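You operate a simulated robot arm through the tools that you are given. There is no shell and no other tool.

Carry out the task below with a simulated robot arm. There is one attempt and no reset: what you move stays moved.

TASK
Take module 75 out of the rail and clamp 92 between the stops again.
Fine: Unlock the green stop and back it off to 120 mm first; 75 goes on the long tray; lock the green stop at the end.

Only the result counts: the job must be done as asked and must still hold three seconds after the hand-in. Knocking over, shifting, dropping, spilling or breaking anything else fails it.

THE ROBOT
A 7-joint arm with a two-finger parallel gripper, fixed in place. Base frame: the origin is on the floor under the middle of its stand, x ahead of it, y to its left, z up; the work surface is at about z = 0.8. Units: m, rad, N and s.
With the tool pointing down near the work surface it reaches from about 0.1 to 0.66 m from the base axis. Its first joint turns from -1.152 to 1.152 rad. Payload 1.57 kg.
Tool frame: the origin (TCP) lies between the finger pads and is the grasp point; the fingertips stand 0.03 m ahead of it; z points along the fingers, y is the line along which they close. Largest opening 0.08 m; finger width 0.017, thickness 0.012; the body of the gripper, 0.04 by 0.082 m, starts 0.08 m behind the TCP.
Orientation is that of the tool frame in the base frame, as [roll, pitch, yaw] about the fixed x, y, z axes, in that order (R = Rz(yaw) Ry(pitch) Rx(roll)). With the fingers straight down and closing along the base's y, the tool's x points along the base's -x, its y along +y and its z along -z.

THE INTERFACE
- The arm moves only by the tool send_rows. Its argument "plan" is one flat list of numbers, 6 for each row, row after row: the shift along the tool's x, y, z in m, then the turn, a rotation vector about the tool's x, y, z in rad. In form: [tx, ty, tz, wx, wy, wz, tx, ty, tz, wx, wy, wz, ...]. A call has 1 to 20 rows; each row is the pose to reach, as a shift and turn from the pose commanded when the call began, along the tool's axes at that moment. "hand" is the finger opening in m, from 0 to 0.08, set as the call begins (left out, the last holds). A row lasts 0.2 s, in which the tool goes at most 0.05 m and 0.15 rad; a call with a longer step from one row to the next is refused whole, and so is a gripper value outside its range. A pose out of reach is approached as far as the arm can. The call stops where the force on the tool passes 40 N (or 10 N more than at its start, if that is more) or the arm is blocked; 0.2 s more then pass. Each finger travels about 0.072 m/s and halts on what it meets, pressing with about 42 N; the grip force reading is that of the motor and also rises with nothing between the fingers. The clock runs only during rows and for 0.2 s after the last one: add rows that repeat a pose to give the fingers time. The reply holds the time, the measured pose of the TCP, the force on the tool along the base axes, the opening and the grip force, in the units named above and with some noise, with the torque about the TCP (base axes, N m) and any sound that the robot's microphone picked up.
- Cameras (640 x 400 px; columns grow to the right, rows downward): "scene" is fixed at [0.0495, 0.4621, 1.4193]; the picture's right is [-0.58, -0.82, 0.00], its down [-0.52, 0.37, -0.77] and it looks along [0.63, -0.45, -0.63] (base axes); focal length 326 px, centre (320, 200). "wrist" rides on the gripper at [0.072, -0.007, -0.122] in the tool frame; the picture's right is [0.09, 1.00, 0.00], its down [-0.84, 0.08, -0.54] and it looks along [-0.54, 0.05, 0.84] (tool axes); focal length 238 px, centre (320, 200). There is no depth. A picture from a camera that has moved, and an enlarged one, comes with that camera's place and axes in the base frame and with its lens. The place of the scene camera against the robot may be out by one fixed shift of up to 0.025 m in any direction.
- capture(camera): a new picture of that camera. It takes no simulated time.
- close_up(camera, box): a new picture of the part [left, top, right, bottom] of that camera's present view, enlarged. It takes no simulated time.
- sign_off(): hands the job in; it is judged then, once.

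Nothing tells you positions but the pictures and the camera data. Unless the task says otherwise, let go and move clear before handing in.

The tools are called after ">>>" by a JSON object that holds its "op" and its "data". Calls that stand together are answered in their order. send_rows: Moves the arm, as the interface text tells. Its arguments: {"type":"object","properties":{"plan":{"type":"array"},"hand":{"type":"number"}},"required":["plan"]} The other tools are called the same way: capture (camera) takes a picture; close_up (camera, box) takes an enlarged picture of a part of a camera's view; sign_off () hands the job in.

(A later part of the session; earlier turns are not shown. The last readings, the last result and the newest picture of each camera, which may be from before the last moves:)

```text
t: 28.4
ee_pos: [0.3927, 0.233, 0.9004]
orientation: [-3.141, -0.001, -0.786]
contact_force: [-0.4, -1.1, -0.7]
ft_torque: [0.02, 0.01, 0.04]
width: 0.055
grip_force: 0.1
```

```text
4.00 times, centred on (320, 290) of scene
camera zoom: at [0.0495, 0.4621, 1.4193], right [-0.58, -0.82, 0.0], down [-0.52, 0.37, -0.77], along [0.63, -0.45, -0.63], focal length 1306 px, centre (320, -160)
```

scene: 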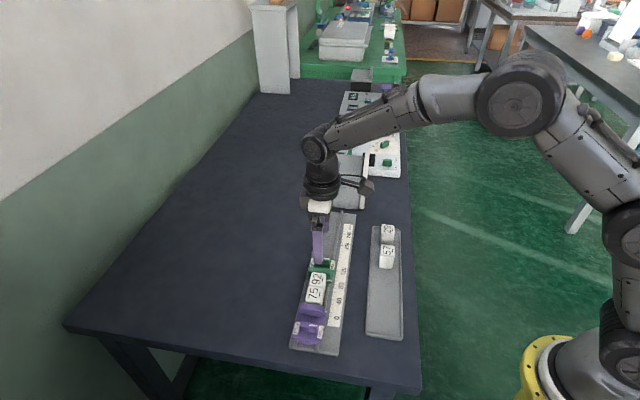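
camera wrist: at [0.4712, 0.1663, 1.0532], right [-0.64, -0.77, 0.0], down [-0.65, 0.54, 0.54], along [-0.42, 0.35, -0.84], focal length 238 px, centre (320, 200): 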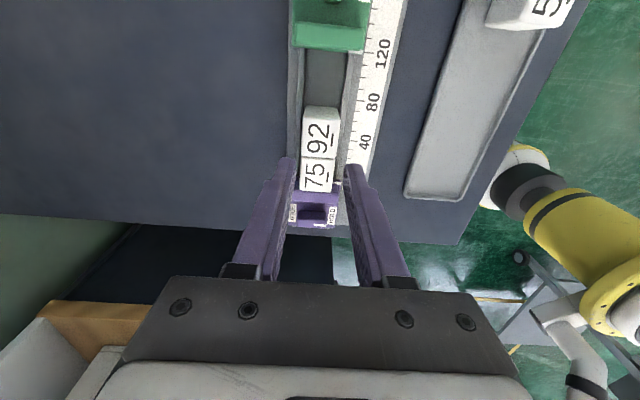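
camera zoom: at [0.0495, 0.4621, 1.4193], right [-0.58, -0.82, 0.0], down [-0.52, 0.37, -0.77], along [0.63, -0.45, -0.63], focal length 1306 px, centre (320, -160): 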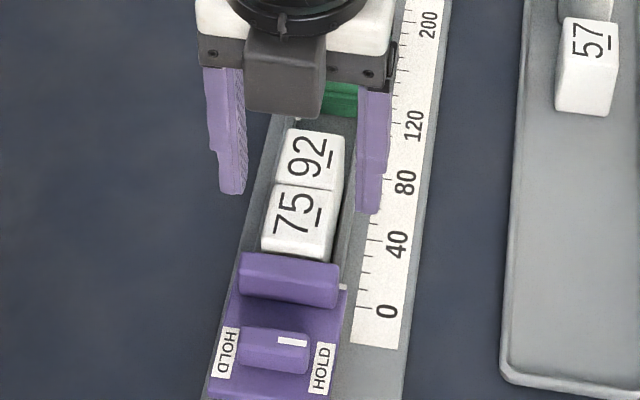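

Module 75 is nearly centred between the fingers, and both fingers clear its sides. I'll make a small correction and go down to grip it.

>>> {"op": "send_rows", "data": {"plan": [0.0015, -0.001, 0.012, 0, 0, 0, 0.0015, -0.001, 0.025, 0, 0, 0, 0.0015, -0.001, 0.034, 0, 0, 0, 0.0015, -0.001, 0.04, 0, 0, 0, 0.0015, -0.001, 0.04, 0, 0, 0]}}

>>> {"op": "close_up", "data": {"camera": "wrist", "box": [240, 90, 400, 190]}}

>>> {"op": "close_up", "data": {"camera": "scene", "box": [280, 240, 360, 340]}}

```text
t: 29.6
ee_pos: [0.3937, 0.2335, 0.8612]
orientation: [-3.142, 0.0, -0.785]
contact_force: [-0.9, -0.6, -0.3]
ft_torque: [0.01, -0.03, 0.01]
width: 0.0551
grip_force: 0.1
```

```text
4.00 times, centred on (320, 140) of wrist
camera zoom: at [0.4503, 0.1873, 0.9831], right [-0.64, -0.77, 0.0], down [-0.65, 0.54, 0.54], along [-0.42, 0.35, -0.84], focal length 953 px, centre (320, 440)
```

zoom: 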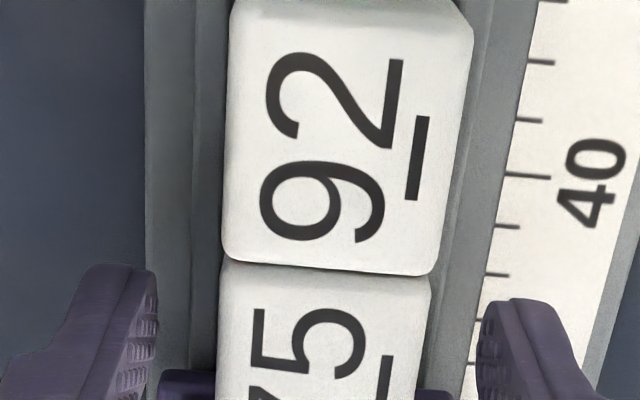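

```text
4.00 times, centred on (320, 290) of scene
camera zoom: at [0.0495, 0.4621, 1.4193], right [-0.58, -0.82, 0.0], down [-0.52, 0.37, -0.77], along [0.63, -0.45, -0.63], focal length 1306 px, centre (320, -160)
```

zoom: 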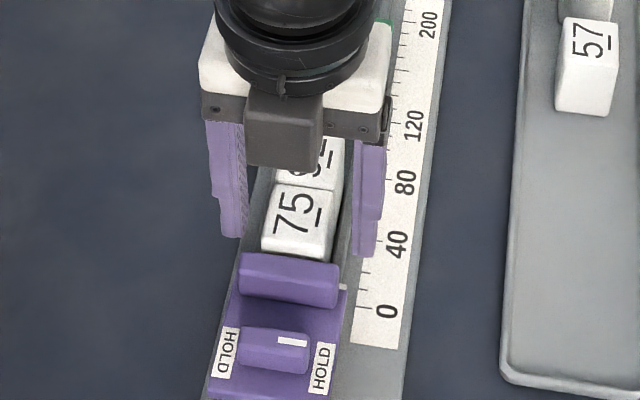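

The fingers are on either side of module 75 with even gaps. I'll close on it.

>>> {"op": "send_rows", "data": {"plan": [0, 0, 0, 0, 0, 0, 0, 0, 0, 0, 0, 0, 0, 0, 0, 0, 0, 0, 0, 0, 0, 0, 0, 0], "hand": 0.0}}

>>> {"op": "close_up", "data": {"camera": "wrist", "box": [240, 90, 400, 190]}}

```text
t: 30.6
ee_pos: [0.3959, 0.2341, 0.8618]
orientation: [3.141, -0.001, -0.786]
contact_force: [0.1, -0.1, 0.5]
ft_torque: [0.01, 0.0, -0.02]
width: 0.0309
grip_force: 39.5
```

```text
4.00 times, centred on (320, 140) of wrist
camera zoom: at [0.4503, 0.1874, 0.9832], right [-0.64, -0.77, 0.0], down [-0.65, 0.54, 0.54], along [-0.42, 0.35, -0.84], focal length 953 px, centre (320, 440)
```

zoom: 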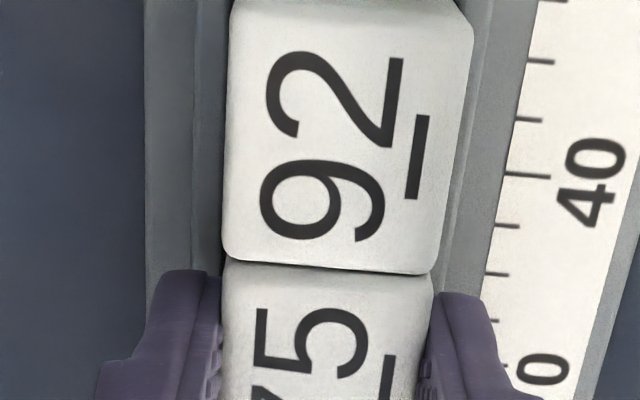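

Module 75 is gripped at 31 mm width. I'll lift it straight up.

>>> {"op": "send_rows", "data": {"plan": [0, 0, -0.004, 0, 0, 0, 0, 0, -0.01, 0, 0, 0, 0, 0, -0.02, 0, 0, 0, 0, 0, -0.035, 0, 0, 0, 0, 0, -0.055, 0, 0, 0, 0, 0, -0.08, 0, 0, 0, 0, 0, -0.1, 0, 0, 0, 0, 0, -0.1, 0, 0, 0]}}

>>> {"op": "capture", "data": {"camera": "wrist"}}

>>> {"op": "capture", "data": {"camera": "scene"}}

>>> {"op": "close_up", "data": {"camera": "scene", "box": [270, 190, 430, 350]}}

```text
t: 32.4
ee_pos: [0.3945, 0.2343, 0.9623]
orientation: [3.141, 0.0, -0.785]
contact_force: [0.4, 0.1, -0.7]
ft_torque: [-0.02, 0.0, -0.04]
width: 0.0307
grip_force: 39.7
```

```text
taken
camera wrist: at [0.4499, 0.188, 1.0838], right [-0.64, -0.77, 0.0], down [-0.65, 0.54, 0.54], along [-0.42, 0.35, -0.84], focal length 238 px, centre (320, 200)
```

wrist: 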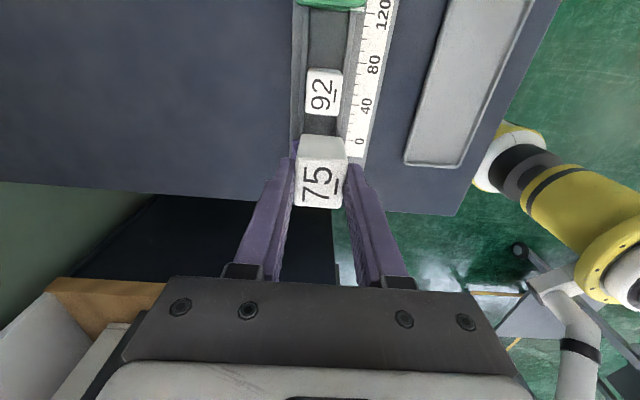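

```text
taken
```

scene: 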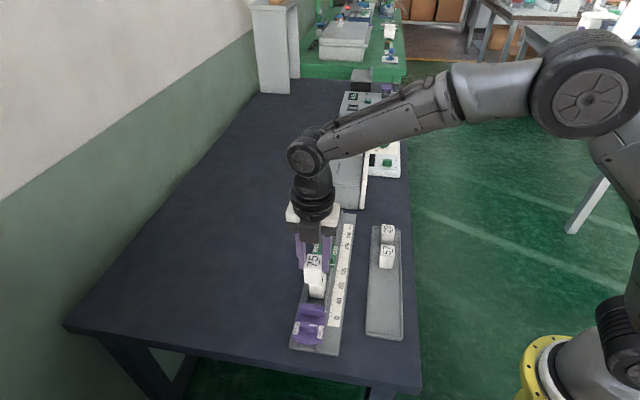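

```text
2.50 times, centred on (350, 270) of scene
camera zoom: at [0.0495, 0.4621, 1.4193], right [-0.58, -0.82, 0.0], down [-0.52, 0.37, -0.77], along [0.63, -0.45, -0.63], focal length 816 px, centre (245, 25)
```

zoom: 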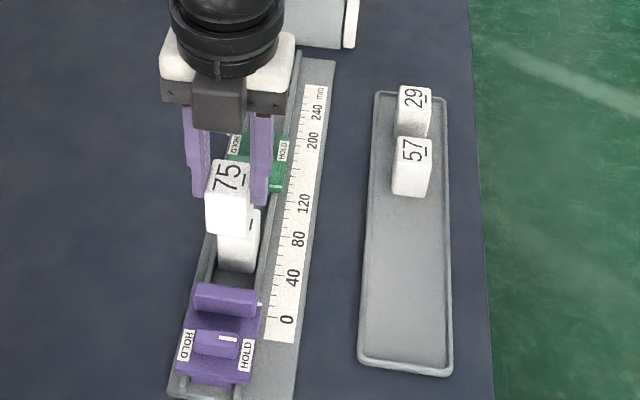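

Module 75 is out and 92 stayed in the rail. The tray's free part is centred near (0.313, 0.108), well away from modules 57 and 29, so I'll carry 75 over there.

>>> {"op": "send_rows", "data": {"plan": [0.004, 0.02, 0, 0, 0, 0, 0.01, 0.045, 0, 0, 0, 0, 0.016, 0.073, 0, 0, 0, 0, 0.022, 0.1, 0, 0, 0, 0, 0.028, 0.128, 0, 0, 0, 0, 0.032, 0.1467, 0, 0, 0, 0, 0.032, 0.1467, 0, 0, 0, 0]}}

>>> {"op": "capture", "data": {"camera": "wrist"}}

>>> {"op": "close_up", "data": {"camera": "scene", "box": [270, 190, 430, 350]}}

```text
t: 34.0
ee_pos: [0.3138, 0.1071, 0.9615]
orientation: [-3.14, -0.001, -0.784]
contact_force: [-0.5, -0.5, -0.4]
ft_torque: [0.02, -0.02, -0.01]
width: 0.0311
grip_force: 39.8
```

```text
taken
camera wrist: at [0.3686, 0.0614, 1.0833], right [-0.64, -0.77, 0.0], down [-0.65, 0.54, 0.54], along [-0.42, 0.35, -0.84], focal length 238 px, centre (320, 200)
```

wrist: 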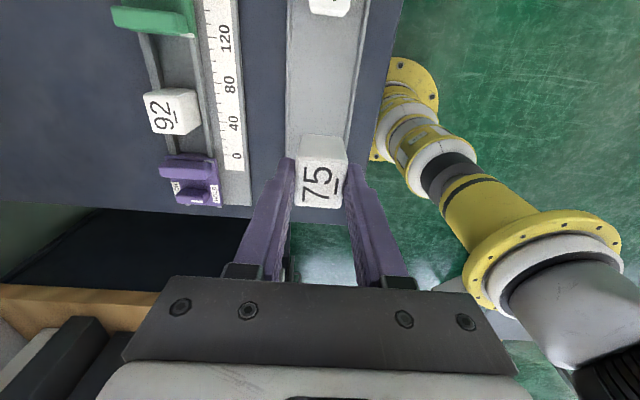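

```text
2.50 times, centred on (350, 270) of scene
camera zoom: at [0.0495, 0.462, 1.4193], right [-0.58, -0.82, 0.0], down [-0.52, 0.37, -0.77], along [0.63, -0.45, -0.63], focal length 816 px, centre (245, 25)
```

zoom: 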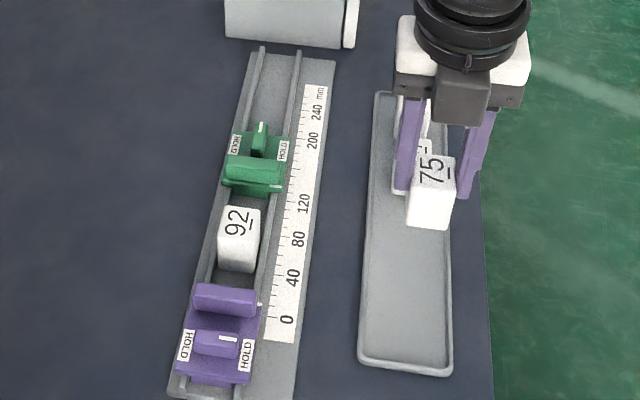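

The module hangs over the middle of the free tray area, and 92 stands upright in the rail. I'll lower it to just above the tray floor.

>>> {"op": "send_rows", "data": {"plan": [0, 0, 0.025, 0, 0, 0, 0, 0, 0.05, 0, 0, 0, 0, 0, 0.07, 0, 0, 0, 0, 0, 0.085, 0, 0, 0, 0, 0, 0.093, 0, 0, 0, 0, 0, 0.093, 0, 0, 0]}}

>>> {"op": "close_up", "data": {"camera": "scene", "box": [350, 220, 430, 320]}}

>>> {"op": "capture", "data": {"camera": "wrist"}}

```text
t: 35.4
ee_pos: [0.3149, 0.1079, 0.8675]
orientation: [3.141, 0.001, -0.787]
contact_force: [-0.4, -0.2, -0.5]
ft_torque: [-0.01, 0.0, -0.03]
width: 0.0305
grip_force: 40.3
```

```text
4.00 times, centred on (390, 270) of scene
camera zoom: at [0.0495, 0.4621, 1.4193], right [-0.58, -0.82, 0.0], down [-0.52, 0.37, -0.77], along [0.63, -0.45, -0.63], focal length 1306 px, centre (40, -80)
```

zoom: 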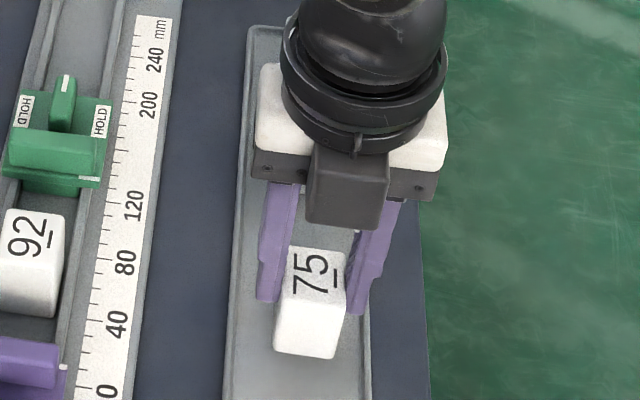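

```text
taken
camera wrist: at [0.3698, 0.061, 0.9891], right [-0.64, -0.77, 0.0], down [-0.65, 0.54, 0.54], along [-0.42, 0.35, -0.84], focal length 238 px, centre (320, 200)
```

wrist: 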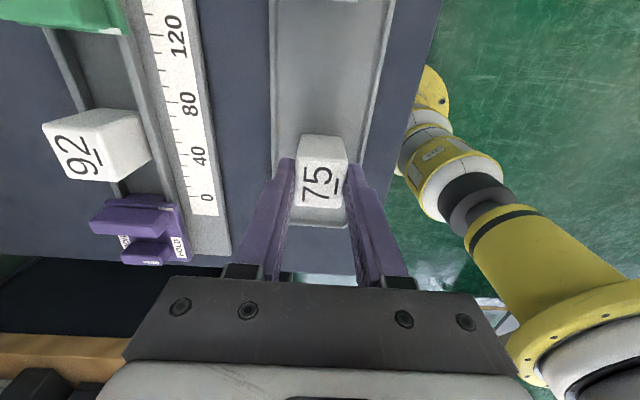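

The module is between the tray walls with the floor a few millimetres below. I'll lower it in small steps while watching the force.

>>> {"op": "send_rows", "data": {"plan": [0, 0, 0.002, 0, 0, 0, 0, 0, 0.004, 0, 0, 0, 0, 0, 0.006, 0, 0, 0, 0, 0, 0.006, 0, 0, 0]}}

>>> {"op": "send_rows", "data": {"plan": [0, 0, 0.001, 0, 0, 0, 0, 0, 0.002, 0, 0, 0, 0, 0, 0.002, 0, 0, 0]}}

```text
t: 36.4
ee_pos: [0.3139, 0.1085, 0.8618]
orientation: [3.141, 0.001, -0.786]
contact_force: [0.1, 0.5, -1.4]
ft_torque: [0.03, -0.02, 0.0]
width: 0.0309
grip_force: 40.1
```

```text
t: 37.2
ee_pos: [0.3134, 0.1075, 0.8608]
orientation: [-3.141, 0.0, -0.785]
contact_force: [0.1, -0.6, -0.6]
ft_torque: [-0.01, -0.01, 0.01]
width: 0.0307
grip_force: 39.9
```

>>> {"op": "send_rows", "data": {"plan": [0, 0, 0.001, 0, 0, 0, 0, 0, 0.002, 0, 0, 0, 0, 0, 0.002, 0, 0, 0]}}

>>> {"op": "close_up", "data": {"camera": "scene", "box": [350, 240, 420, 310]}}

```text
t: 38.0
ee_pos: [0.314, 0.1081, 0.8593]
orientation: [-3.141, 0.0, -0.785]
contact_force: [0.4, 0.2, 0.2]
ft_torque: [0.0, 0.0, -0.04]
width: 0.0311
grip_force: 39.9
```

```text
5.71 times, centred on (385, 275) of scene
camera zoom: at [0.0495, 0.4621, 1.4193], right [-0.58, -0.82, 0.0], down [-0.52, 0.37, -0.77], along [0.63, -0.45, -0.63], focal length 1866 px, centre (-51, -229)
```

zoom: 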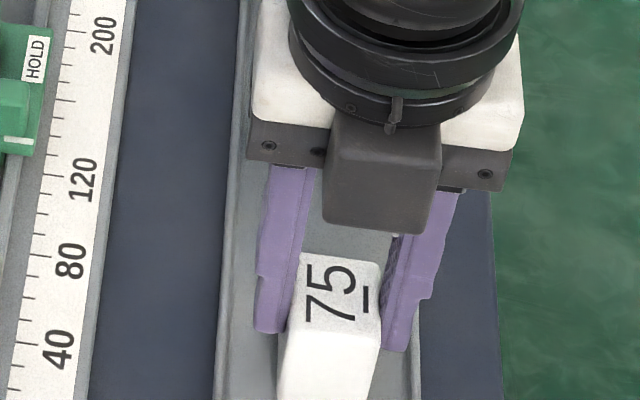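

There is still no contact at z = 0.859. I'll keep going down in small steps.

>>> {"op": "send_rows", "data": {"plan": [0, 0, 0.001, 0, 0, 0, 0, 0, 0.002, 0, 0, 0, 0, 0, 0.002, 0, 0, 0]}}

```text
t: 38.8
ee_pos: [0.3147, 0.1082, 0.8582]
orientation: [-3.141, -0.001, -0.787]
contact_force: [-4.1, -2.9, 17.7]
ft_torque: [-0.14, 0.3, 0.04]
width: 0.0311
grip_force: 40.0
```

The module touched the tray floor (about 18 N). I'll ease up slightly and open the fingers.

>>> {"op": "send_rows", "data": {"plan": [0, 0, -0.001, 0, 0, 0, 0, 0, -0.001, 0, 0, 0]}}

>>> {"op": "send_rows", "data": {"plan": [0, 0, 0, 0, 0, 0, 0, 0, 0, 0, 0, 0, 0, 0, 0, 0, 0, 0], "hand": 0.045}}

>>> {"op": "close_up", "data": {"camera": "wrist", "box": [240, 110, 400, 230]}}

```text
t: 39.4
ee_pos: [0.315, 0.1066, 0.8593]
orientation: [-3.139, -0.001, -0.785]
contact_force: [0.9, -0.8, 9.4]
ft_torque: [0.04, -0.01, -0.02]
width: 0.0309
grip_force: 39.8
```

```text
t: 40.2
ee_pos: [0.3146, 0.107, 0.8576]
orientation: [-3.141, 0.001, -0.785]
contact_force: [0.4, -0.3, 0.6]
ft_torque: [0.03, -0.02, -0.01]
width: 0.0451
grip_force: 0.0
```

```text
3.33 times, centred on (320, 170) of wrist
camera zoom: at [0.369, 0.0616, 0.9788], right [-0.64, -0.77, 0.0], down [-0.65, 0.54, 0.54], along [-0.42, 0.35, -0.84], focal length 794 px, centre (320, 300)
```

zoom: 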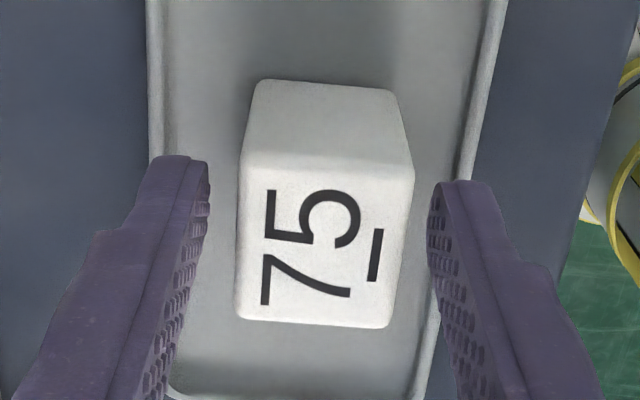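

Module 75 stands free on the tray. I'll rise and go back above the green knob.

>>> {"op": "send_rows", "data": {"plan": [0, 0, -0.015, 0, 0, 0, 0, 0, -0.04, 0, 0, 0, 0, 0, -0.07, 0, 0, 0, 0, 0, -0.09, 0, 0, 0, 0.02, -0.026, -0.09, 0, 0, 0, 0.043, -0.055, -0.09, 0, 0, 0, 0.066, -0.085, -0.09, 0, 0, 0, 0.09, -0.115, -0.09, 0, 0, 0, 0.1146, -0.1467, -0.09, 0, 0, 0, 0.1146, -0.1467, -0.09, 0, 0, 0]}}

>>> {"op": "capture", "data": {"camera": "wrist"}}

>>> {"op": "close_up", "data": {"camera": "wrist", "box": [240, 100, 400, 200]}}

>>> {"op": "close_up", "data": {"camera": "scene", "box": [270, 190, 430, 350]}}

```text
t: 42.4
ee_pos: [0.4995, 0.1324, 0.9479]
orientation: [3.141, 0.001, -0.786]
contact_force: [-0.1, 0.2, -0.1]
ft_torque: [-0.01, 0.01, -0.02]
width: 0.0452
grip_force: 0.0
```

```text
taken
camera wrist: at [0.5544, 0.0863, 1.0694], right [-0.64, -0.77, 0.0], down [-0.65, 0.54, 0.54], along [-0.42, 0.35, -0.84], focal length 238 px, centre (320, 200)
```

wrist: 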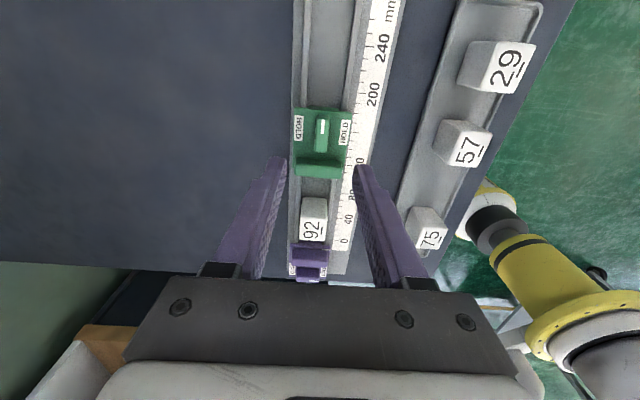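

```text
4.00 times, centred on (320, 150) of wrist
camera zoom: at [0.5544, 0.0863, 1.0694], right [-0.64, -0.77, 0.0], down [-0.65, 0.54, 0.54], along [-0.42, 0.35, -0.84], focal length 953 px, centre (320, 400)
```

zoom: 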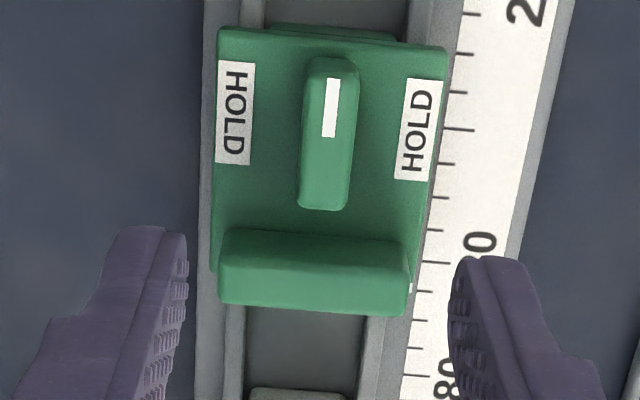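

```text
2.50 times, centred on (350, 270) of scene
camera zoom: at [0.0495, 0.4621, 1.4193], right [-0.58, -0.82, 0.0], down [-0.52, 0.37, -0.77], along [0.63, -0.45, -0.63], focal length 816 px, centre (245, 25)
```

zoom: 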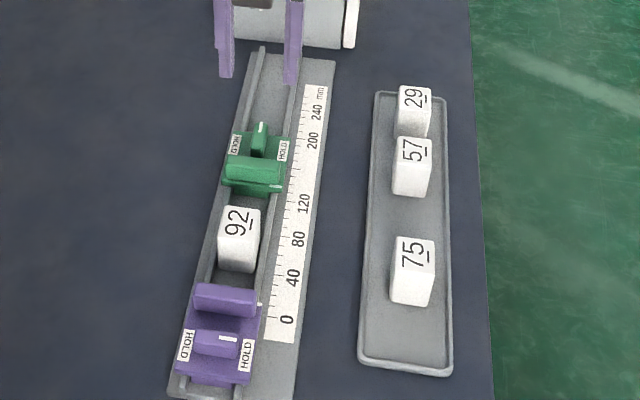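

All three modules stand properly on the tray, 92 is in the rail, and the green knob is just ahead of the tool. I'll correct by about 2 mm each way, go down and straddle the knob.

>>> {"op": "send_rows", "data": {"plan": [0.0025, 0.0018, 0.02, 0, 0, 0, 0.0025, 0.0018, 0.04, 0, 0, 0, 0.0025, 0.0018, 0.055, 0, 0, 0, 0.0025, 0.0018, 0.055, 0, 0, 0], "hand": 0.032}}

>>> {"op": "close_up", "data": {"camera": "wrist", "box": [240, 100, 400, 200]}}

```text
t: 43.4
ee_pos: [0.4969, 0.1273, 0.8922]
orientation: [3.141, 0.001, -0.785]
contact_force: [0.1, 0.8, 0.4]
ft_torque: [-0.01, -0.07, 0.03]
width: 0.0321
grip_force: 0.1
```

```text
4.00 times, centred on (320, 150) of wrist
camera zoom: at [0.5523, 0.082, 1.0128], right [-0.64, -0.77, 0.0], down [-0.65, 0.54, 0.54], along [-0.42, 0.35, -0.84], focal length 953 px, centre (320, 400)
```

zoom: 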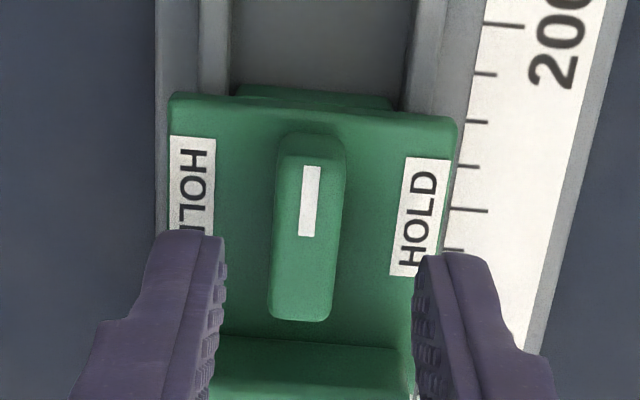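

The tool was probably still settling. I'll hold for a moment and look again before correcting.

>>> {"op": "send_rows", "data": {"plan": [0, 0, 0, 0, 0, 0, 0, 0, 0, 0, 0, 0]}}

>>> {"op": "close_up", "data": {"camera": "wrist", "box": [240, 100, 400, 200]}}

```text
t: 44.0
ee_pos: [0.4978, 0.128, 0.8923]
orientation: [3.141, 0.002, -0.785]
contact_force: [-0.4, 0.0, -0.4]
ft_torque: [0.03, 0.01, -0.02]
width: 0.0321
grip_force: 0.3
```

```text
4.00 times, centred on (320, 150) of wrist
camera zoom: at [0.5523, 0.0821, 1.0132], right [-0.64, -0.77, 0.0], down [-0.65, 0.54, 0.54], along [-0.42, 0.35, -0.84], focal length 953 px, centre (320, 400)
```

zoom: 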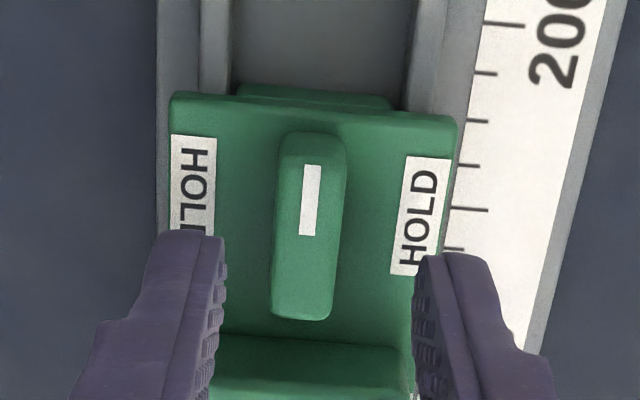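

The knob lies about 2.5 mm to the left of the finger middle. I'll correct for that and go down to grip height.

>>> {"op": "send_rows", "data": {"plan": [0.0015, -0.0025, 0, 0, 0, 0, 0.0015, -0.0025, 0.01, 0, 0, 0, 0.0015, -0.0025, 0.02, 0, 0, 0, 0.0015, -0.0025, 0.031, 0, 0, 0, 0.0015, -0.0025, 0.031, 0, 0, 0, 0.0015, -0.0025, 0.031, 0, 0, 0]}}

>>> {"op": "close_up", "data": {"camera": "wrist", "box": [240, 100, 400, 200]}}

```text
t: 45.4
ee_pos: [0.5017, 0.1295, 0.8617]
orientation: [3.14, -0.001, -0.784]
contact_force: [-0.7, 0.3, 0.2]
ft_torque: [0.0, 0.0, -0.02]
width: 0.0319
grip_force: 0.0
```

```text
4.00 times, centred on (320, 150) of wrist
camera zoom: at [0.5568, 0.0823, 0.9822], right [-0.64, -0.77, 0.0], down [-0.65, 0.54, 0.54], along [-0.42, 0.35, -0.84], focal length 953 px, centre (320, 400)
```

zoom: 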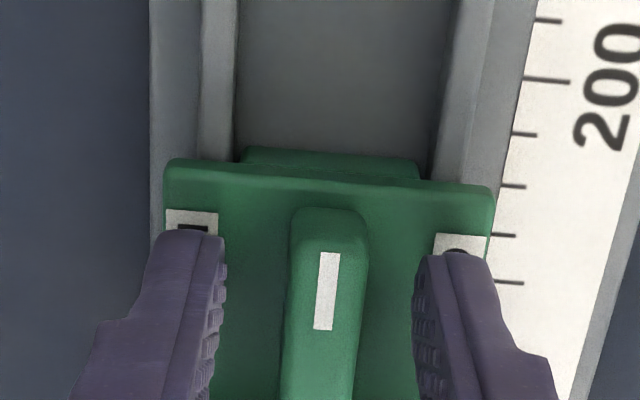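

The knob is centred sideways; comparing with the earlier view, the tool sits about 3 mm too far along the rail, so I'll shift back by that and close on the knob.

>>> {"op": "send_rows", "data": {"plan": [-0.0028, 0.0005, 0, 0, 0, 0, -0.0028, 0.0005, 0, 0, 0, 0, -0.0028, 0.0005, 0, 0, 0, 0]}}

>>> {"op": "send_rows", "data": {"plan": [0, 0, 0, 0, 0, 0, 0, 0, 0, 0, 0, 0, 0, 0, 0, 0, 0, 0], "hand": 0.0}}

>>> {"op": "close_up", "data": {"camera": "wrist", "box": [250, 90, 390, 190]}}

```text
t: 46.2
ee_pos: [0.4984, 0.1294, 0.8616]
orientation: [3.141, 0.001, -0.785]
contact_force: [-0.7, 0.1, 0.6]
ft_torque: [0.0, -0.01, -0.02]
width: 0.032
grip_force: 0.0
```

```text
t: 47.0
ee_pos: [0.4996, 0.1296, 0.8615]
orientation: [-3.14, 0.001, -0.785]
contact_force: [-2.1, -2.2, 1.7]
ft_torque: [-0.08, -0.01, -0.02]
width: 0.0129
grip_force: 29.8
```

```text
4.00 times, centred on (320, 140) of wrist
camera zoom: at [0.5545, 0.0838, 0.9826], right [-0.64, -0.77, 0.0], down [-0.65, 0.54, 0.54], along [-0.42, 0.35, -0.84], focal length 953 px, centre (320, 440)
```

zoom: 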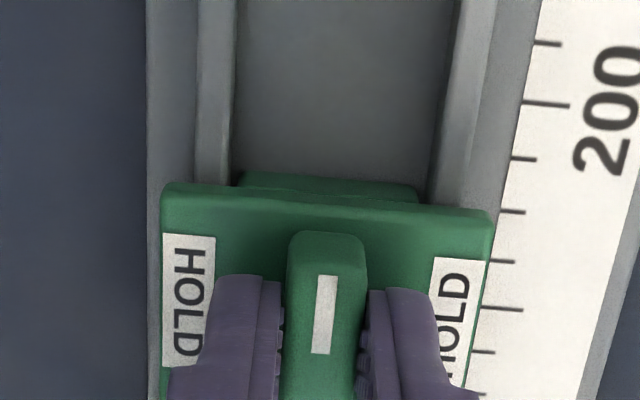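

The grip looks the same as before. I'll now slide the stop back toward 92 and on toward the purple stop, stopping short of full contact.

>>> {"op": "send_rows", "data": {"plan": [-0.004, 0, 0, 0, 0, 0, -0.01, 0, 0, 0, 0, 0, -0.017, 0, 0, 0, 0, 0, -0.024, 0, 0, 0, 0, 0, -0.03, 0, 0, 0, 0, 0, -0.035, 0, 0, 0, 0, 0, -0.039, 0, 0, 0, 0, 0, -0.042, 0, 0, 0, 0, 0, -0.045, 0, 0, 0, 0, 0, -0.048, 0, 0, 0, 0, 0, -0.05, 0, 0, 0, 0, 0, -0.05, 0, 0, 0, 0, 0]}}

>>> {"op": "close_up", "data": {"camera": "scene", "box": [280, 230, 360, 350]}}

```text
t: 49.6
ee_pos: [0.4645, 0.1657, 0.8613]
orientation: [-3.141, -0.002, -0.786]
contact_force: [-4.1, -6.1, -2.0]
ft_torque: [0.27, 0.49, 0.0]
width: 0.0127
grip_force: 29.7
```

```text
3.33 times, centred on (320, 290) of scene
camera zoom: at [0.0494, 0.4619, 1.4194], right [-0.58, -0.82, 0.0], down [-0.52, 0.37, -0.77], along [0.63, -0.45, -0.63], focal length 1088 px, centre (320, -100)
```

zoom: 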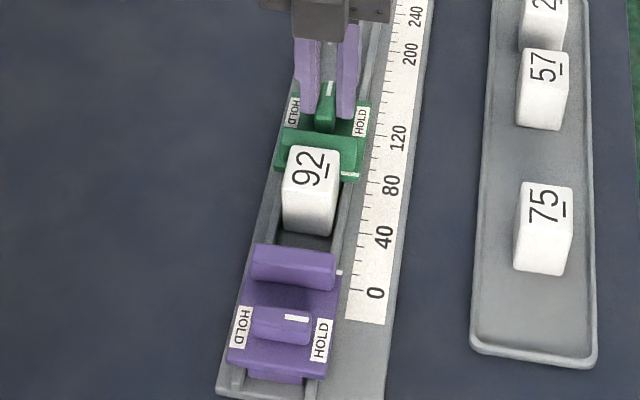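

The stop has met 92 and is pushing it along upright. I'll continue 25 mm more toward the purple stop.

>>> {"op": "send_rows", "data": {"plan": [-0.004, 0, 0, 0, 0, 0, -0.008, 0, 0, 0, 0, 0, -0.012, 0, 0, 0, 0, 0, -0.016, 0, 0, 0, 0, 0, -0.02, 0, 0, 0, 0, 0, -0.023, 0, 0, 0, 0, 0, -0.025, 0, 0, 0, 0, 0, -0.025, 0, 0, 0, 0, 0]}}

>>> {"op": "close_up", "data": {"camera": "scene", "box": [280, 230, 360, 350]}}

```text
t: 51.4
ee_pos: [0.4471, 0.1828, 0.8623]
orientation: [3.141, 0.0, -0.784]
contact_force: [-7.5, -8.1, 7.1]
ft_torque: [-0.56, -0.16, -0.01]
width: 0.0128
grip_force: 29.5
```

```text
3.33 times, centred on (320, 290) of scene
camera zoom: at [0.0492, 0.4618, 1.4194], right [-0.58, -0.82, 0.0], down [-0.52, 0.37, -0.77], along [0.63, -0.45, -0.63], focal length 1088 px, centre (320, -100)
```

zoom: 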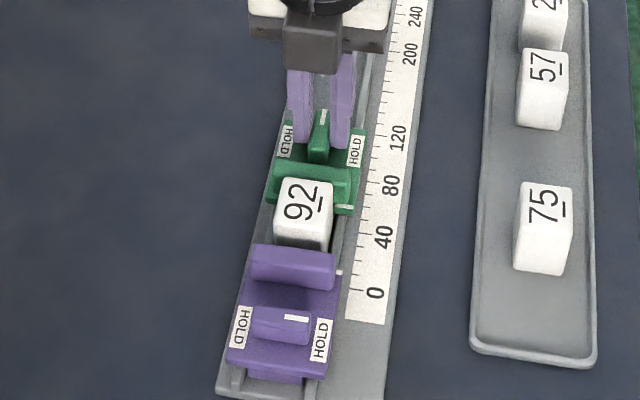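

There is some sideways force (about 11 N) because my path is not perfectly parallel to the rail. I'll correct that and approach the purple stop slowly.

>>> {"op": "send_rows", "data": {"plan": [-0.001, 0.0015, 0, 0, 0, 0, -0.002, 0.0015, 0, 0, 0, 0, -0.003, 0.0015, 0, 0, 0, 0, -0.003, 0.0015, 0, 0, 0, 0]}}

>>> {"op": "close_up", "data": {"camera": "scene", "box": [290, 260, 350, 320]}}

```text
t: 52.4
ee_pos: [0.4449, 0.1853, 0.8614]
orientation: [-3.139, 0.0, -0.785]
contact_force: [3.9, 4.2, -7.1]
ft_torque: [0.09, -0.1, -0.01]
width: 0.0123
grip_force: 29.6
```

```text
6.67 times, centred on (320, 290) of scene
camera zoom: at [0.0497, 0.4622, 1.4193], right [-0.58, -0.82, 0.0], down [-0.52, 0.37, -0.77], along [0.63, -0.45, -0.63], focal length 2177 px, centre (320, -400)
```

zoom: 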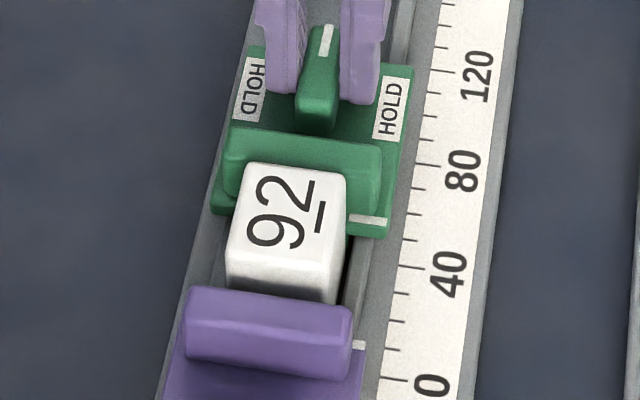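

No contact force along the rail yet, so a small gap remains. I'll advance in 1 mm steps until the force rises.

>>> {"op": "send_rows", "data": {"plan": [-0.001, -0.0006, 0, 0, 0, 0, -0.002, -0.0006, 0, 0, 0, 0, -0.002, -0.0006, 0, 0, 0, 0]}}

>>> {"op": "send_rows", "data": {"plan": [-0.001, 0, 0, 0, 0, 0, -0.001, 0, 0, 0, 0, 0]}}

```text
t: 53.2
ee_pos: [0.4424, 0.1857, 0.8625]
orientation: [3.14, 0.001, -0.785]
contact_force: [4.0, 2.8, -7.5]
ft_torque: [-0.34, -0.5, -0.02]
width: 0.0125
grip_force: 29.3
```

```text
t: 53.8
ee_pos: [0.4416, 0.1859, 0.8627]
orientation: [3.14, 0.001, -0.786]
contact_force: [5.1, 4.2, -8.9]
ft_torque: [0.04, -0.16, -0.02]
width: 0.0125
grip_force: 29.6
```

>>> {"op": "send_rows", "data": {"plan": [-0.001, 0, 0, 0, 0, 0, -0.001, 0, 0, 0, 0, 0]}}

>>> {"op": "close_up", "data": {"camera": "scene", "box": [290, 260, 350, 320]}}

```text
t: 54.4
ee_pos: [0.4415, 0.1881, 0.861]
orientation: [-3.141, 0.0, -0.785]
contact_force: [8.1, 6.8, -11.8]
ft_torque: [0.22, -0.06, 0.0]
width: 0.0125
grip_force: 29.7
```

```text
6.67 times, centred on (320, 290) of scene
camera zoom: at [0.0499, 0.4623, 1.4192], right [-0.58, -0.82, 0.0], down [-0.52, 0.37, -0.77], along [0.63, -0.45, -0.63], focal length 2177 px, centre (320, -400)
```

zoom: 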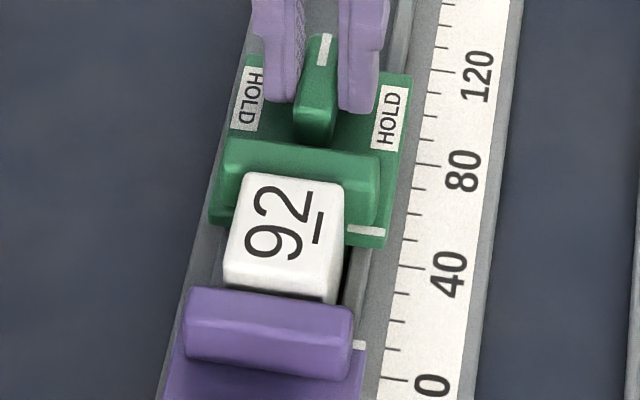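

The gap to the purple stop is nearly closed. I'll relieve the sideways force and keep stepping.

>>> {"op": "send_rows", "data": {"plan": [-0.001, -0.001, 0.0005, 0, 0, 0, -0.001, -0.001, 0.0005, 0, 0, 0]}}

>>> {"op": "send_rows", "data": {"plan": [-0.001, 0, 0, 0, 0, 0, -0.001, 0, 0, 0, 0, 0]}}

>>> {"op": "close_up", "data": {"camera": "scene", "box": [290, 260, 350, 320]}}

```text
t: 55.0
ee_pos: [0.4415, 0.1886, 0.8612]
orientation: [3.14, -0.001, -0.785]
contact_force: [1.2, -1.6, -4.0]
ft_torque: [-0.01, -0.11, 0.03]
width: 0.0126
grip_force: 29.6
```

```text
t: 55.6
ee_pos: [0.441, 0.1878, 0.8613]
orientation: [3.142, 0.0, -0.785]
contact_force: [2.8, -5.3, 1.1]
ft_torque: [0.37, 0.48, 0.01]
width: 0.0128
grip_force: 28.9
```

```text
6.67 times, centred on (320, 290) of scene
camera zoom: at [0.0496, 0.4619, 1.4194], right [-0.58, -0.82, 0.0], down [-0.52, 0.37, -0.77], along [0.63, -0.45, -0.63], focal length 2177 px, centre (320, -400)
```

zoom: 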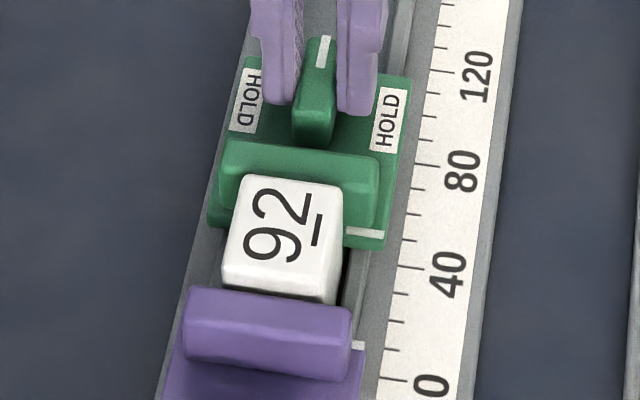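

Force along the rail is rising (about 6 N), so 92 appears to be touching both stops. One more millimetre should confirm it.

>>> {"op": "send_rows", "data": {"plan": [-0.001, 0, 0, 0, 0, 0, -0.001, 0, 0, 0, 0, 0, -0.001, 0, 0, 0, 0, 0]}}

>>> {"op": "close_up", "data": {"camera": "scene", "box": [290, 260, 350, 320]}}

>>> {"op": "close_up", "data": {"camera": "wrist", "box": [250, 90, 390, 190]}}

```text
t: 56.4
ee_pos: [0.4401, 0.1882, 0.8621]
orientation: [-3.141, -0.002, -0.783]
contact_force: [8.3, -21.1, 4.2]
ft_torque: [-0.36, -0.09, 0.01]
width: 0.0124
grip_force: 29.5
```

```text
6.67 times, centred on (320, 290) of scene
camera zoom: at [0.0496, 0.4615, 1.4195], right [-0.58, -0.82, 0.0], down [-0.52, 0.37, -0.77], along [0.63, -0.45, -0.63], focal length 2177 px, centre (320, -400)
```

zoom: 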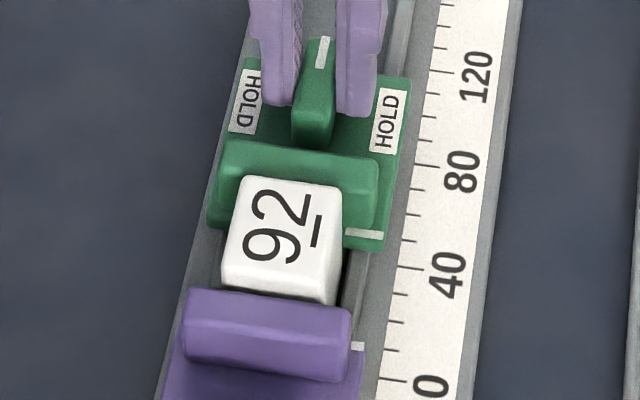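

```text
4.00 times, centred on (320, 140) of wrist
camera zoom: at [0.4959, 0.1424, 0.9828], right [-0.64, -0.77, 0.0], down [-0.65, 0.54, 0.54], along [-0.42, 0.34, -0.84], focal length 953 px, centre (320, 440)
```

zoom: 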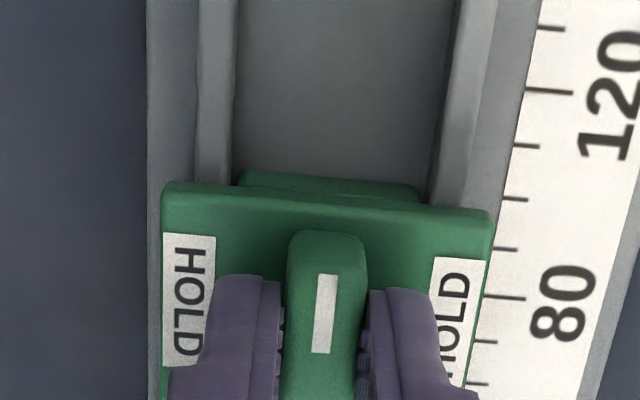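

92 is firmly held between both stops, with about 20 N along the rail and no further movement. Keeping a light push, I'll now start turning the knob back toward HOLD.

>>> {"op": "send_rows", "data": {"plan": [0.0003, 0.0008, 0, 0, 0, 0, 0.0003, 0.0008, 0, 0, 0, 0.1, 0.0003, 0.0008, 0, 0, 0, 0.2, 0.0003, 0.0008, 0, 0, 0, 0.3, 0.0003, 0.0008, 0, 0, 0, 0.4, 0.0003, 0.0008, 0, 0, 0, 0.4]}}

>>> {"op": "close_up", "data": {"camera": "wrist", "box": [250, 90, 390, 190]}}

>>> {"op": "close_up", "data": {"camera": "scene", "box": [290, 260, 350, 320]}}

```text
t: 57.8
ee_pos: [0.4396, 0.188, 0.862]
orientation: [-3.141, -0.002, -1.186]
contact_force: [9.3, -17.1, 4.0]
ft_torque: [-0.57, -0.3, -0.02]
width: 0.0126
grip_force: 30.2
```

```text
4.00 times, centred on (320, 140) of wrist
camera zoom: at [0.4728, 0.1242, 0.9828], right [-0.89, -0.46, 0.0], down [-0.39, 0.75, 0.54], along [-0.25, 0.48, -0.84], focal length 953 px, centre (320, 440)
```

zoom: 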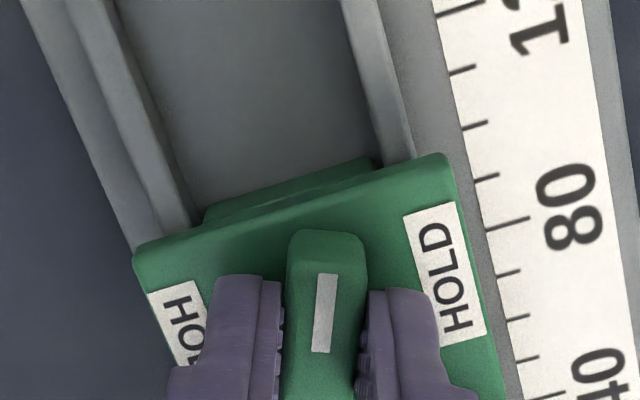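

```text
6.67 times, centred on (320, 290) of scene
camera zoom: at [0.0497, 0.4616, 1.4195], right [-0.58, -0.82, 0.0], down [-0.52, 0.37, -0.77], along [0.63, -0.45, -0.63], focal length 2177 px, centre (320, -400)
```

zoom: 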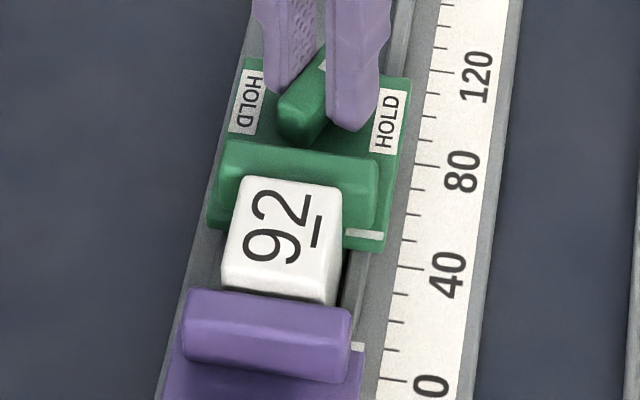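

The knob turns and the clamping push is kept. I'll continue the turn.

>>> {"op": "send_rows", "data": {"plan": [0, 0, 0, 0, 0, 0.12, 0, 0, 0, 0, 0, 0.24, 0, 0, 0, 0, 0, 0.36, 0, 0, 0, 0, 0, 0.48, 0, 0, 0, 0, 0, 0.6, 0, 0, 0, 0, 0, 0.72, 0, 0, 0, 0, 0, 0.72]}}

>>> {"op": "close_up", "data": {"camera": "wrist", "box": [250, 90, 390, 190]}}

```text
t: 59.4
ee_pos: [0.4388, 0.1879, 0.8617]
orientation: [3.14, -0.001, -1.905]
contact_force: [-1.7, -18.9, 13.8]
ft_torque: [-0.68, 0.12, 0.0]
width: 0.0125
grip_force: 29.9
```

```text
4.00 times, centred on (320, 140) of wrist
camera zoom: at [0.4214, 0.1184, 0.9827], right [-0.97, 0.24, 0.0], down [0.2, 0.82, 0.54], along [0.13, 0.53, -0.84], focal length 953 px, centre (320, 440)
```

zoom: 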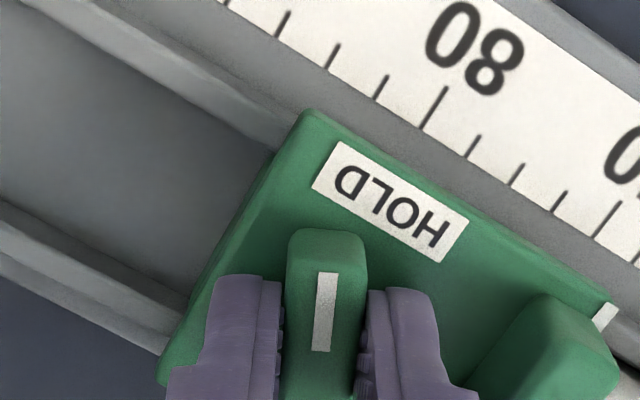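

Almost at HOLD. I'll relieve the cross-rail force and finish the turn.

>>> {"op": "send_rows", "data": {"plan": [0.0007, 0.0003, 0, 0, 0, 0.1, 0.00135, 0.00065, 0, 0, 0, 0.2, 0.00135, 0.00065, 0, 0, 0, 0.3, 0.00135, 0.00065, 0, 0, 0, 0.39, 0.00135, 0.00065, 0, 0, 0, 0.455, 0.00135, 0.00065, 0, 0, 0, 0.455]}}

>>> {"op": "close_up", "data": {"camera": "wrist", "box": [250, 90, 390, 190]}}

>>> {"op": "close_up", "data": {"camera": "scene", "box": [290, 260, 350, 320]}}

```text
t: 60.8
ee_pos: [0.4381, 0.1882, 0.8612]
orientation: [3.141, 0.0, -2.361]
contact_force: [0.5, -4.3, 2.4]
ft_torque: [0.39, -0.53, 0.09]
width: 0.0124
grip_force: 29.3
```

```text
4.00 times, centred on (320, 140) of wrist
camera zoom: at [0.3916, 0.1333, 0.9824], right [-0.77, 0.64, 0.0], down [0.54, 0.64, 0.54], along [0.35, 0.42, -0.84], focal length 953 px, centre (320, 440)
```

zoom: 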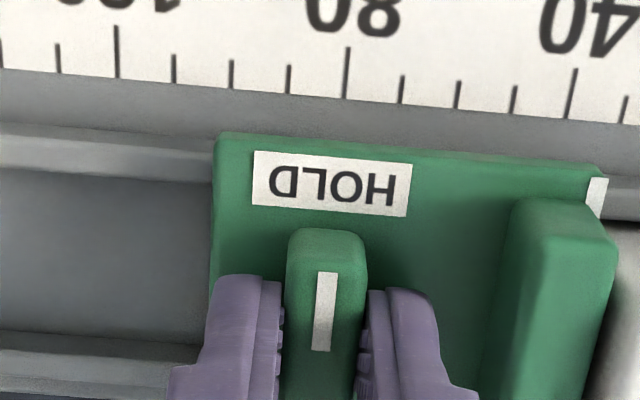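

```text
6.67 times, centred on (320, 290) of scene
camera zoom: at [0.0495, 0.4619, 1.4194], right [-0.58, -0.82, 0.0], down [-0.52, 0.37, -0.77], along [0.63, -0.45, -0.63], focal length 2177 px, centre (320, -400)
```

zoom: 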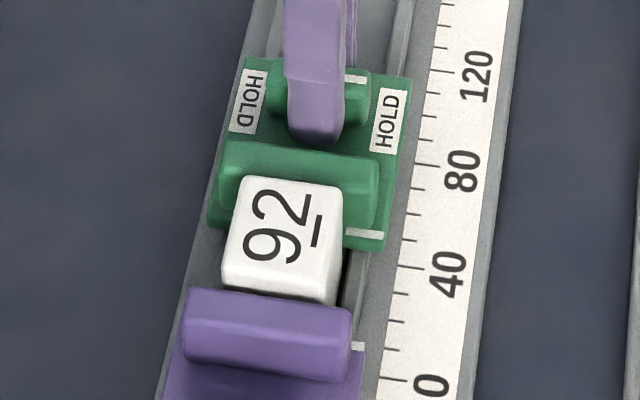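

The knob is back across the rail with its pointer at HOLD and the stop hasn't moved. I'll press a little further to be sure it has reached its end.

>>> {"op": "send_rows", "data": {"plan": [0, 0.0004, 0, 0, 0, 0.04, 0, 0.0004, 0, 0, 0, 0.08, 0, 0.0004, 0, 0, 0, 0.08]}}

>>> {"op": "close_up", "data": {"camera": "wrist", "box": [250, 90, 390, 190]}}

```text
t: 61.6
ee_pos: [0.4376, 0.1888, 0.8619]
orientation: [-3.141, -0.001, -2.441]
contact_force: [4.4, -0.7, -2.1]
ft_torque: [-0.22, 0.03, 0.64]
width: 0.0138
grip_force: 30.3
```

```text
4.00 times, centred on (320, 140) of wrist
camera zoom: at [0.3877, 0.1374, 0.9824], right [-0.71, 0.7, 0.0], down [0.59, 0.6, 0.54], along [0.38, 0.39, -0.84], focal length 953 px, centre (320, 440)
```

zoom: 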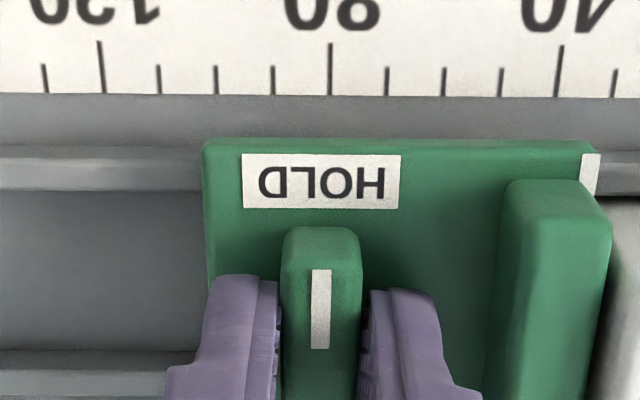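

The torque rose to 0.64 N m and the knob did not follow, so it is at its HOLD end. I'll turn the tool back into line, then pull very gently along the rail to test that the stop is locked.

>>> {"op": "send_rows", "data": {"plan": [0, 0, 0, 0, 0, -0.04, 0, 0, 0, 0, 0, -0.08, 0, 0, 0, 0, 0, -0.08]}}

>>> {"op": "send_rows", "data": {"plan": [0, -0.0006, 0, 0, 0, 0, 0, -0.0012, 0, 0, 0, 0, 0, -0.0012, 0, 0, 0, 0]}}

>>> {"op": "close_up", "data": {"camera": "scene", "box": [290, 260, 350, 320]}}

```text
t: 62.4
ee_pos: [0.439, 0.1892, 0.8619]
orientation: [3.14, 0.0, -2.36]
contact_force: [2.7, -3.9, 2.7]
ft_torque: [0.02, -0.13, -0.01]
width: 0.0126
grip_force: 29.6
```

```text
t: 63.2
ee_pos: [0.4384, 0.1875, 0.8607]
orientation: [-3.141, -0.001, -2.359]
contact_force: [-1.9, 5.7, 4.0]
ft_torque: [-0.02, 0.15, 0.11]
width: 0.0126
grip_force: 29.5
```

```text
6.67 times, centred on (320, 290) of scene
camera zoom: at [0.0494, 0.4622, 1.4193], right [-0.58, -0.82, 0.0], down [-0.52, 0.37, -0.77], along [0.63, -0.45, -0.63], focal length 2177 px, centre (320, -400)
```

zoom: 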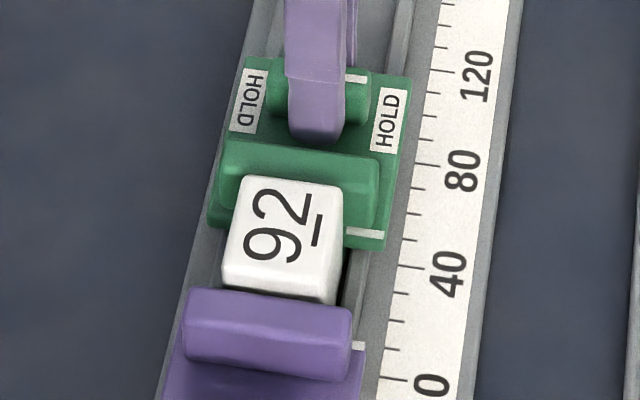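

The force reversed by about 10 N for a 1.2 mm shift and the stop stayed put, so it is locked. I'll take the load off, open just enough, and rise clear.

>>> {"op": "send_rows", "data": {"plan": [0, 0.0006, 0, 0, 0, 0, 0, 0.0006, 0, 0, 0, 0]}}

>>> {"op": "send_rows", "data": {"plan": [0, 0, 0, 0, 0, 0, 0, 0, 0, 0, 0, 0, 0, 0, 0, 0, 0, 0], "hand": 0.028}}

>>> {"op": "close_up", "data": {"camera": "wrist", "box": [250, 90, 390, 190]}}

```text
t: 63.8
ee_pos: [0.4382, 0.1886, 0.862]
orientation: [-3.141, 0.0, -2.361]
contact_force: [3.1, 5.9, 0.3]
ft_torque: [-0.22, 0.29, 0.06]
width: 0.0128
grip_force: 29.9
```

```text
t: 64.6
ee_pos: [0.4369, 0.1882, 0.8609]
orientation: [-3.14, 0.0, -2.359]
contact_force: [0.5, 0.0, -0.2]
ft_torque: [0.01, 0.01, 0.01]
width: 0.0282
grip_force: 0.1
```

```text
4.00 times, centred on (320, 140) of wrist
camera zoom: at [0.3914, 0.1328, 0.9824], right [-0.77, 0.64, 0.0], down [0.54, 0.64, 0.54], along [0.35, 0.42, -0.84], focal length 953 px, centre (320, 440)
```

zoom: 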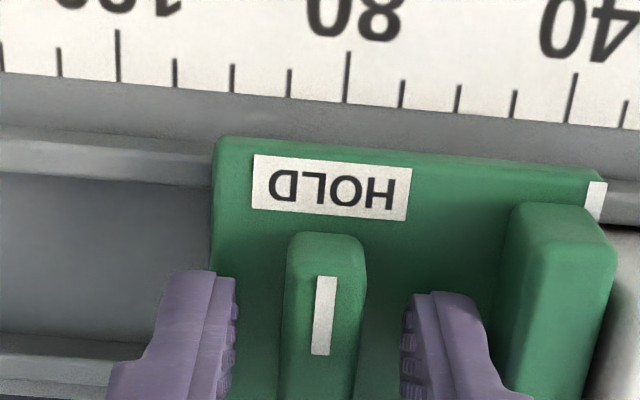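

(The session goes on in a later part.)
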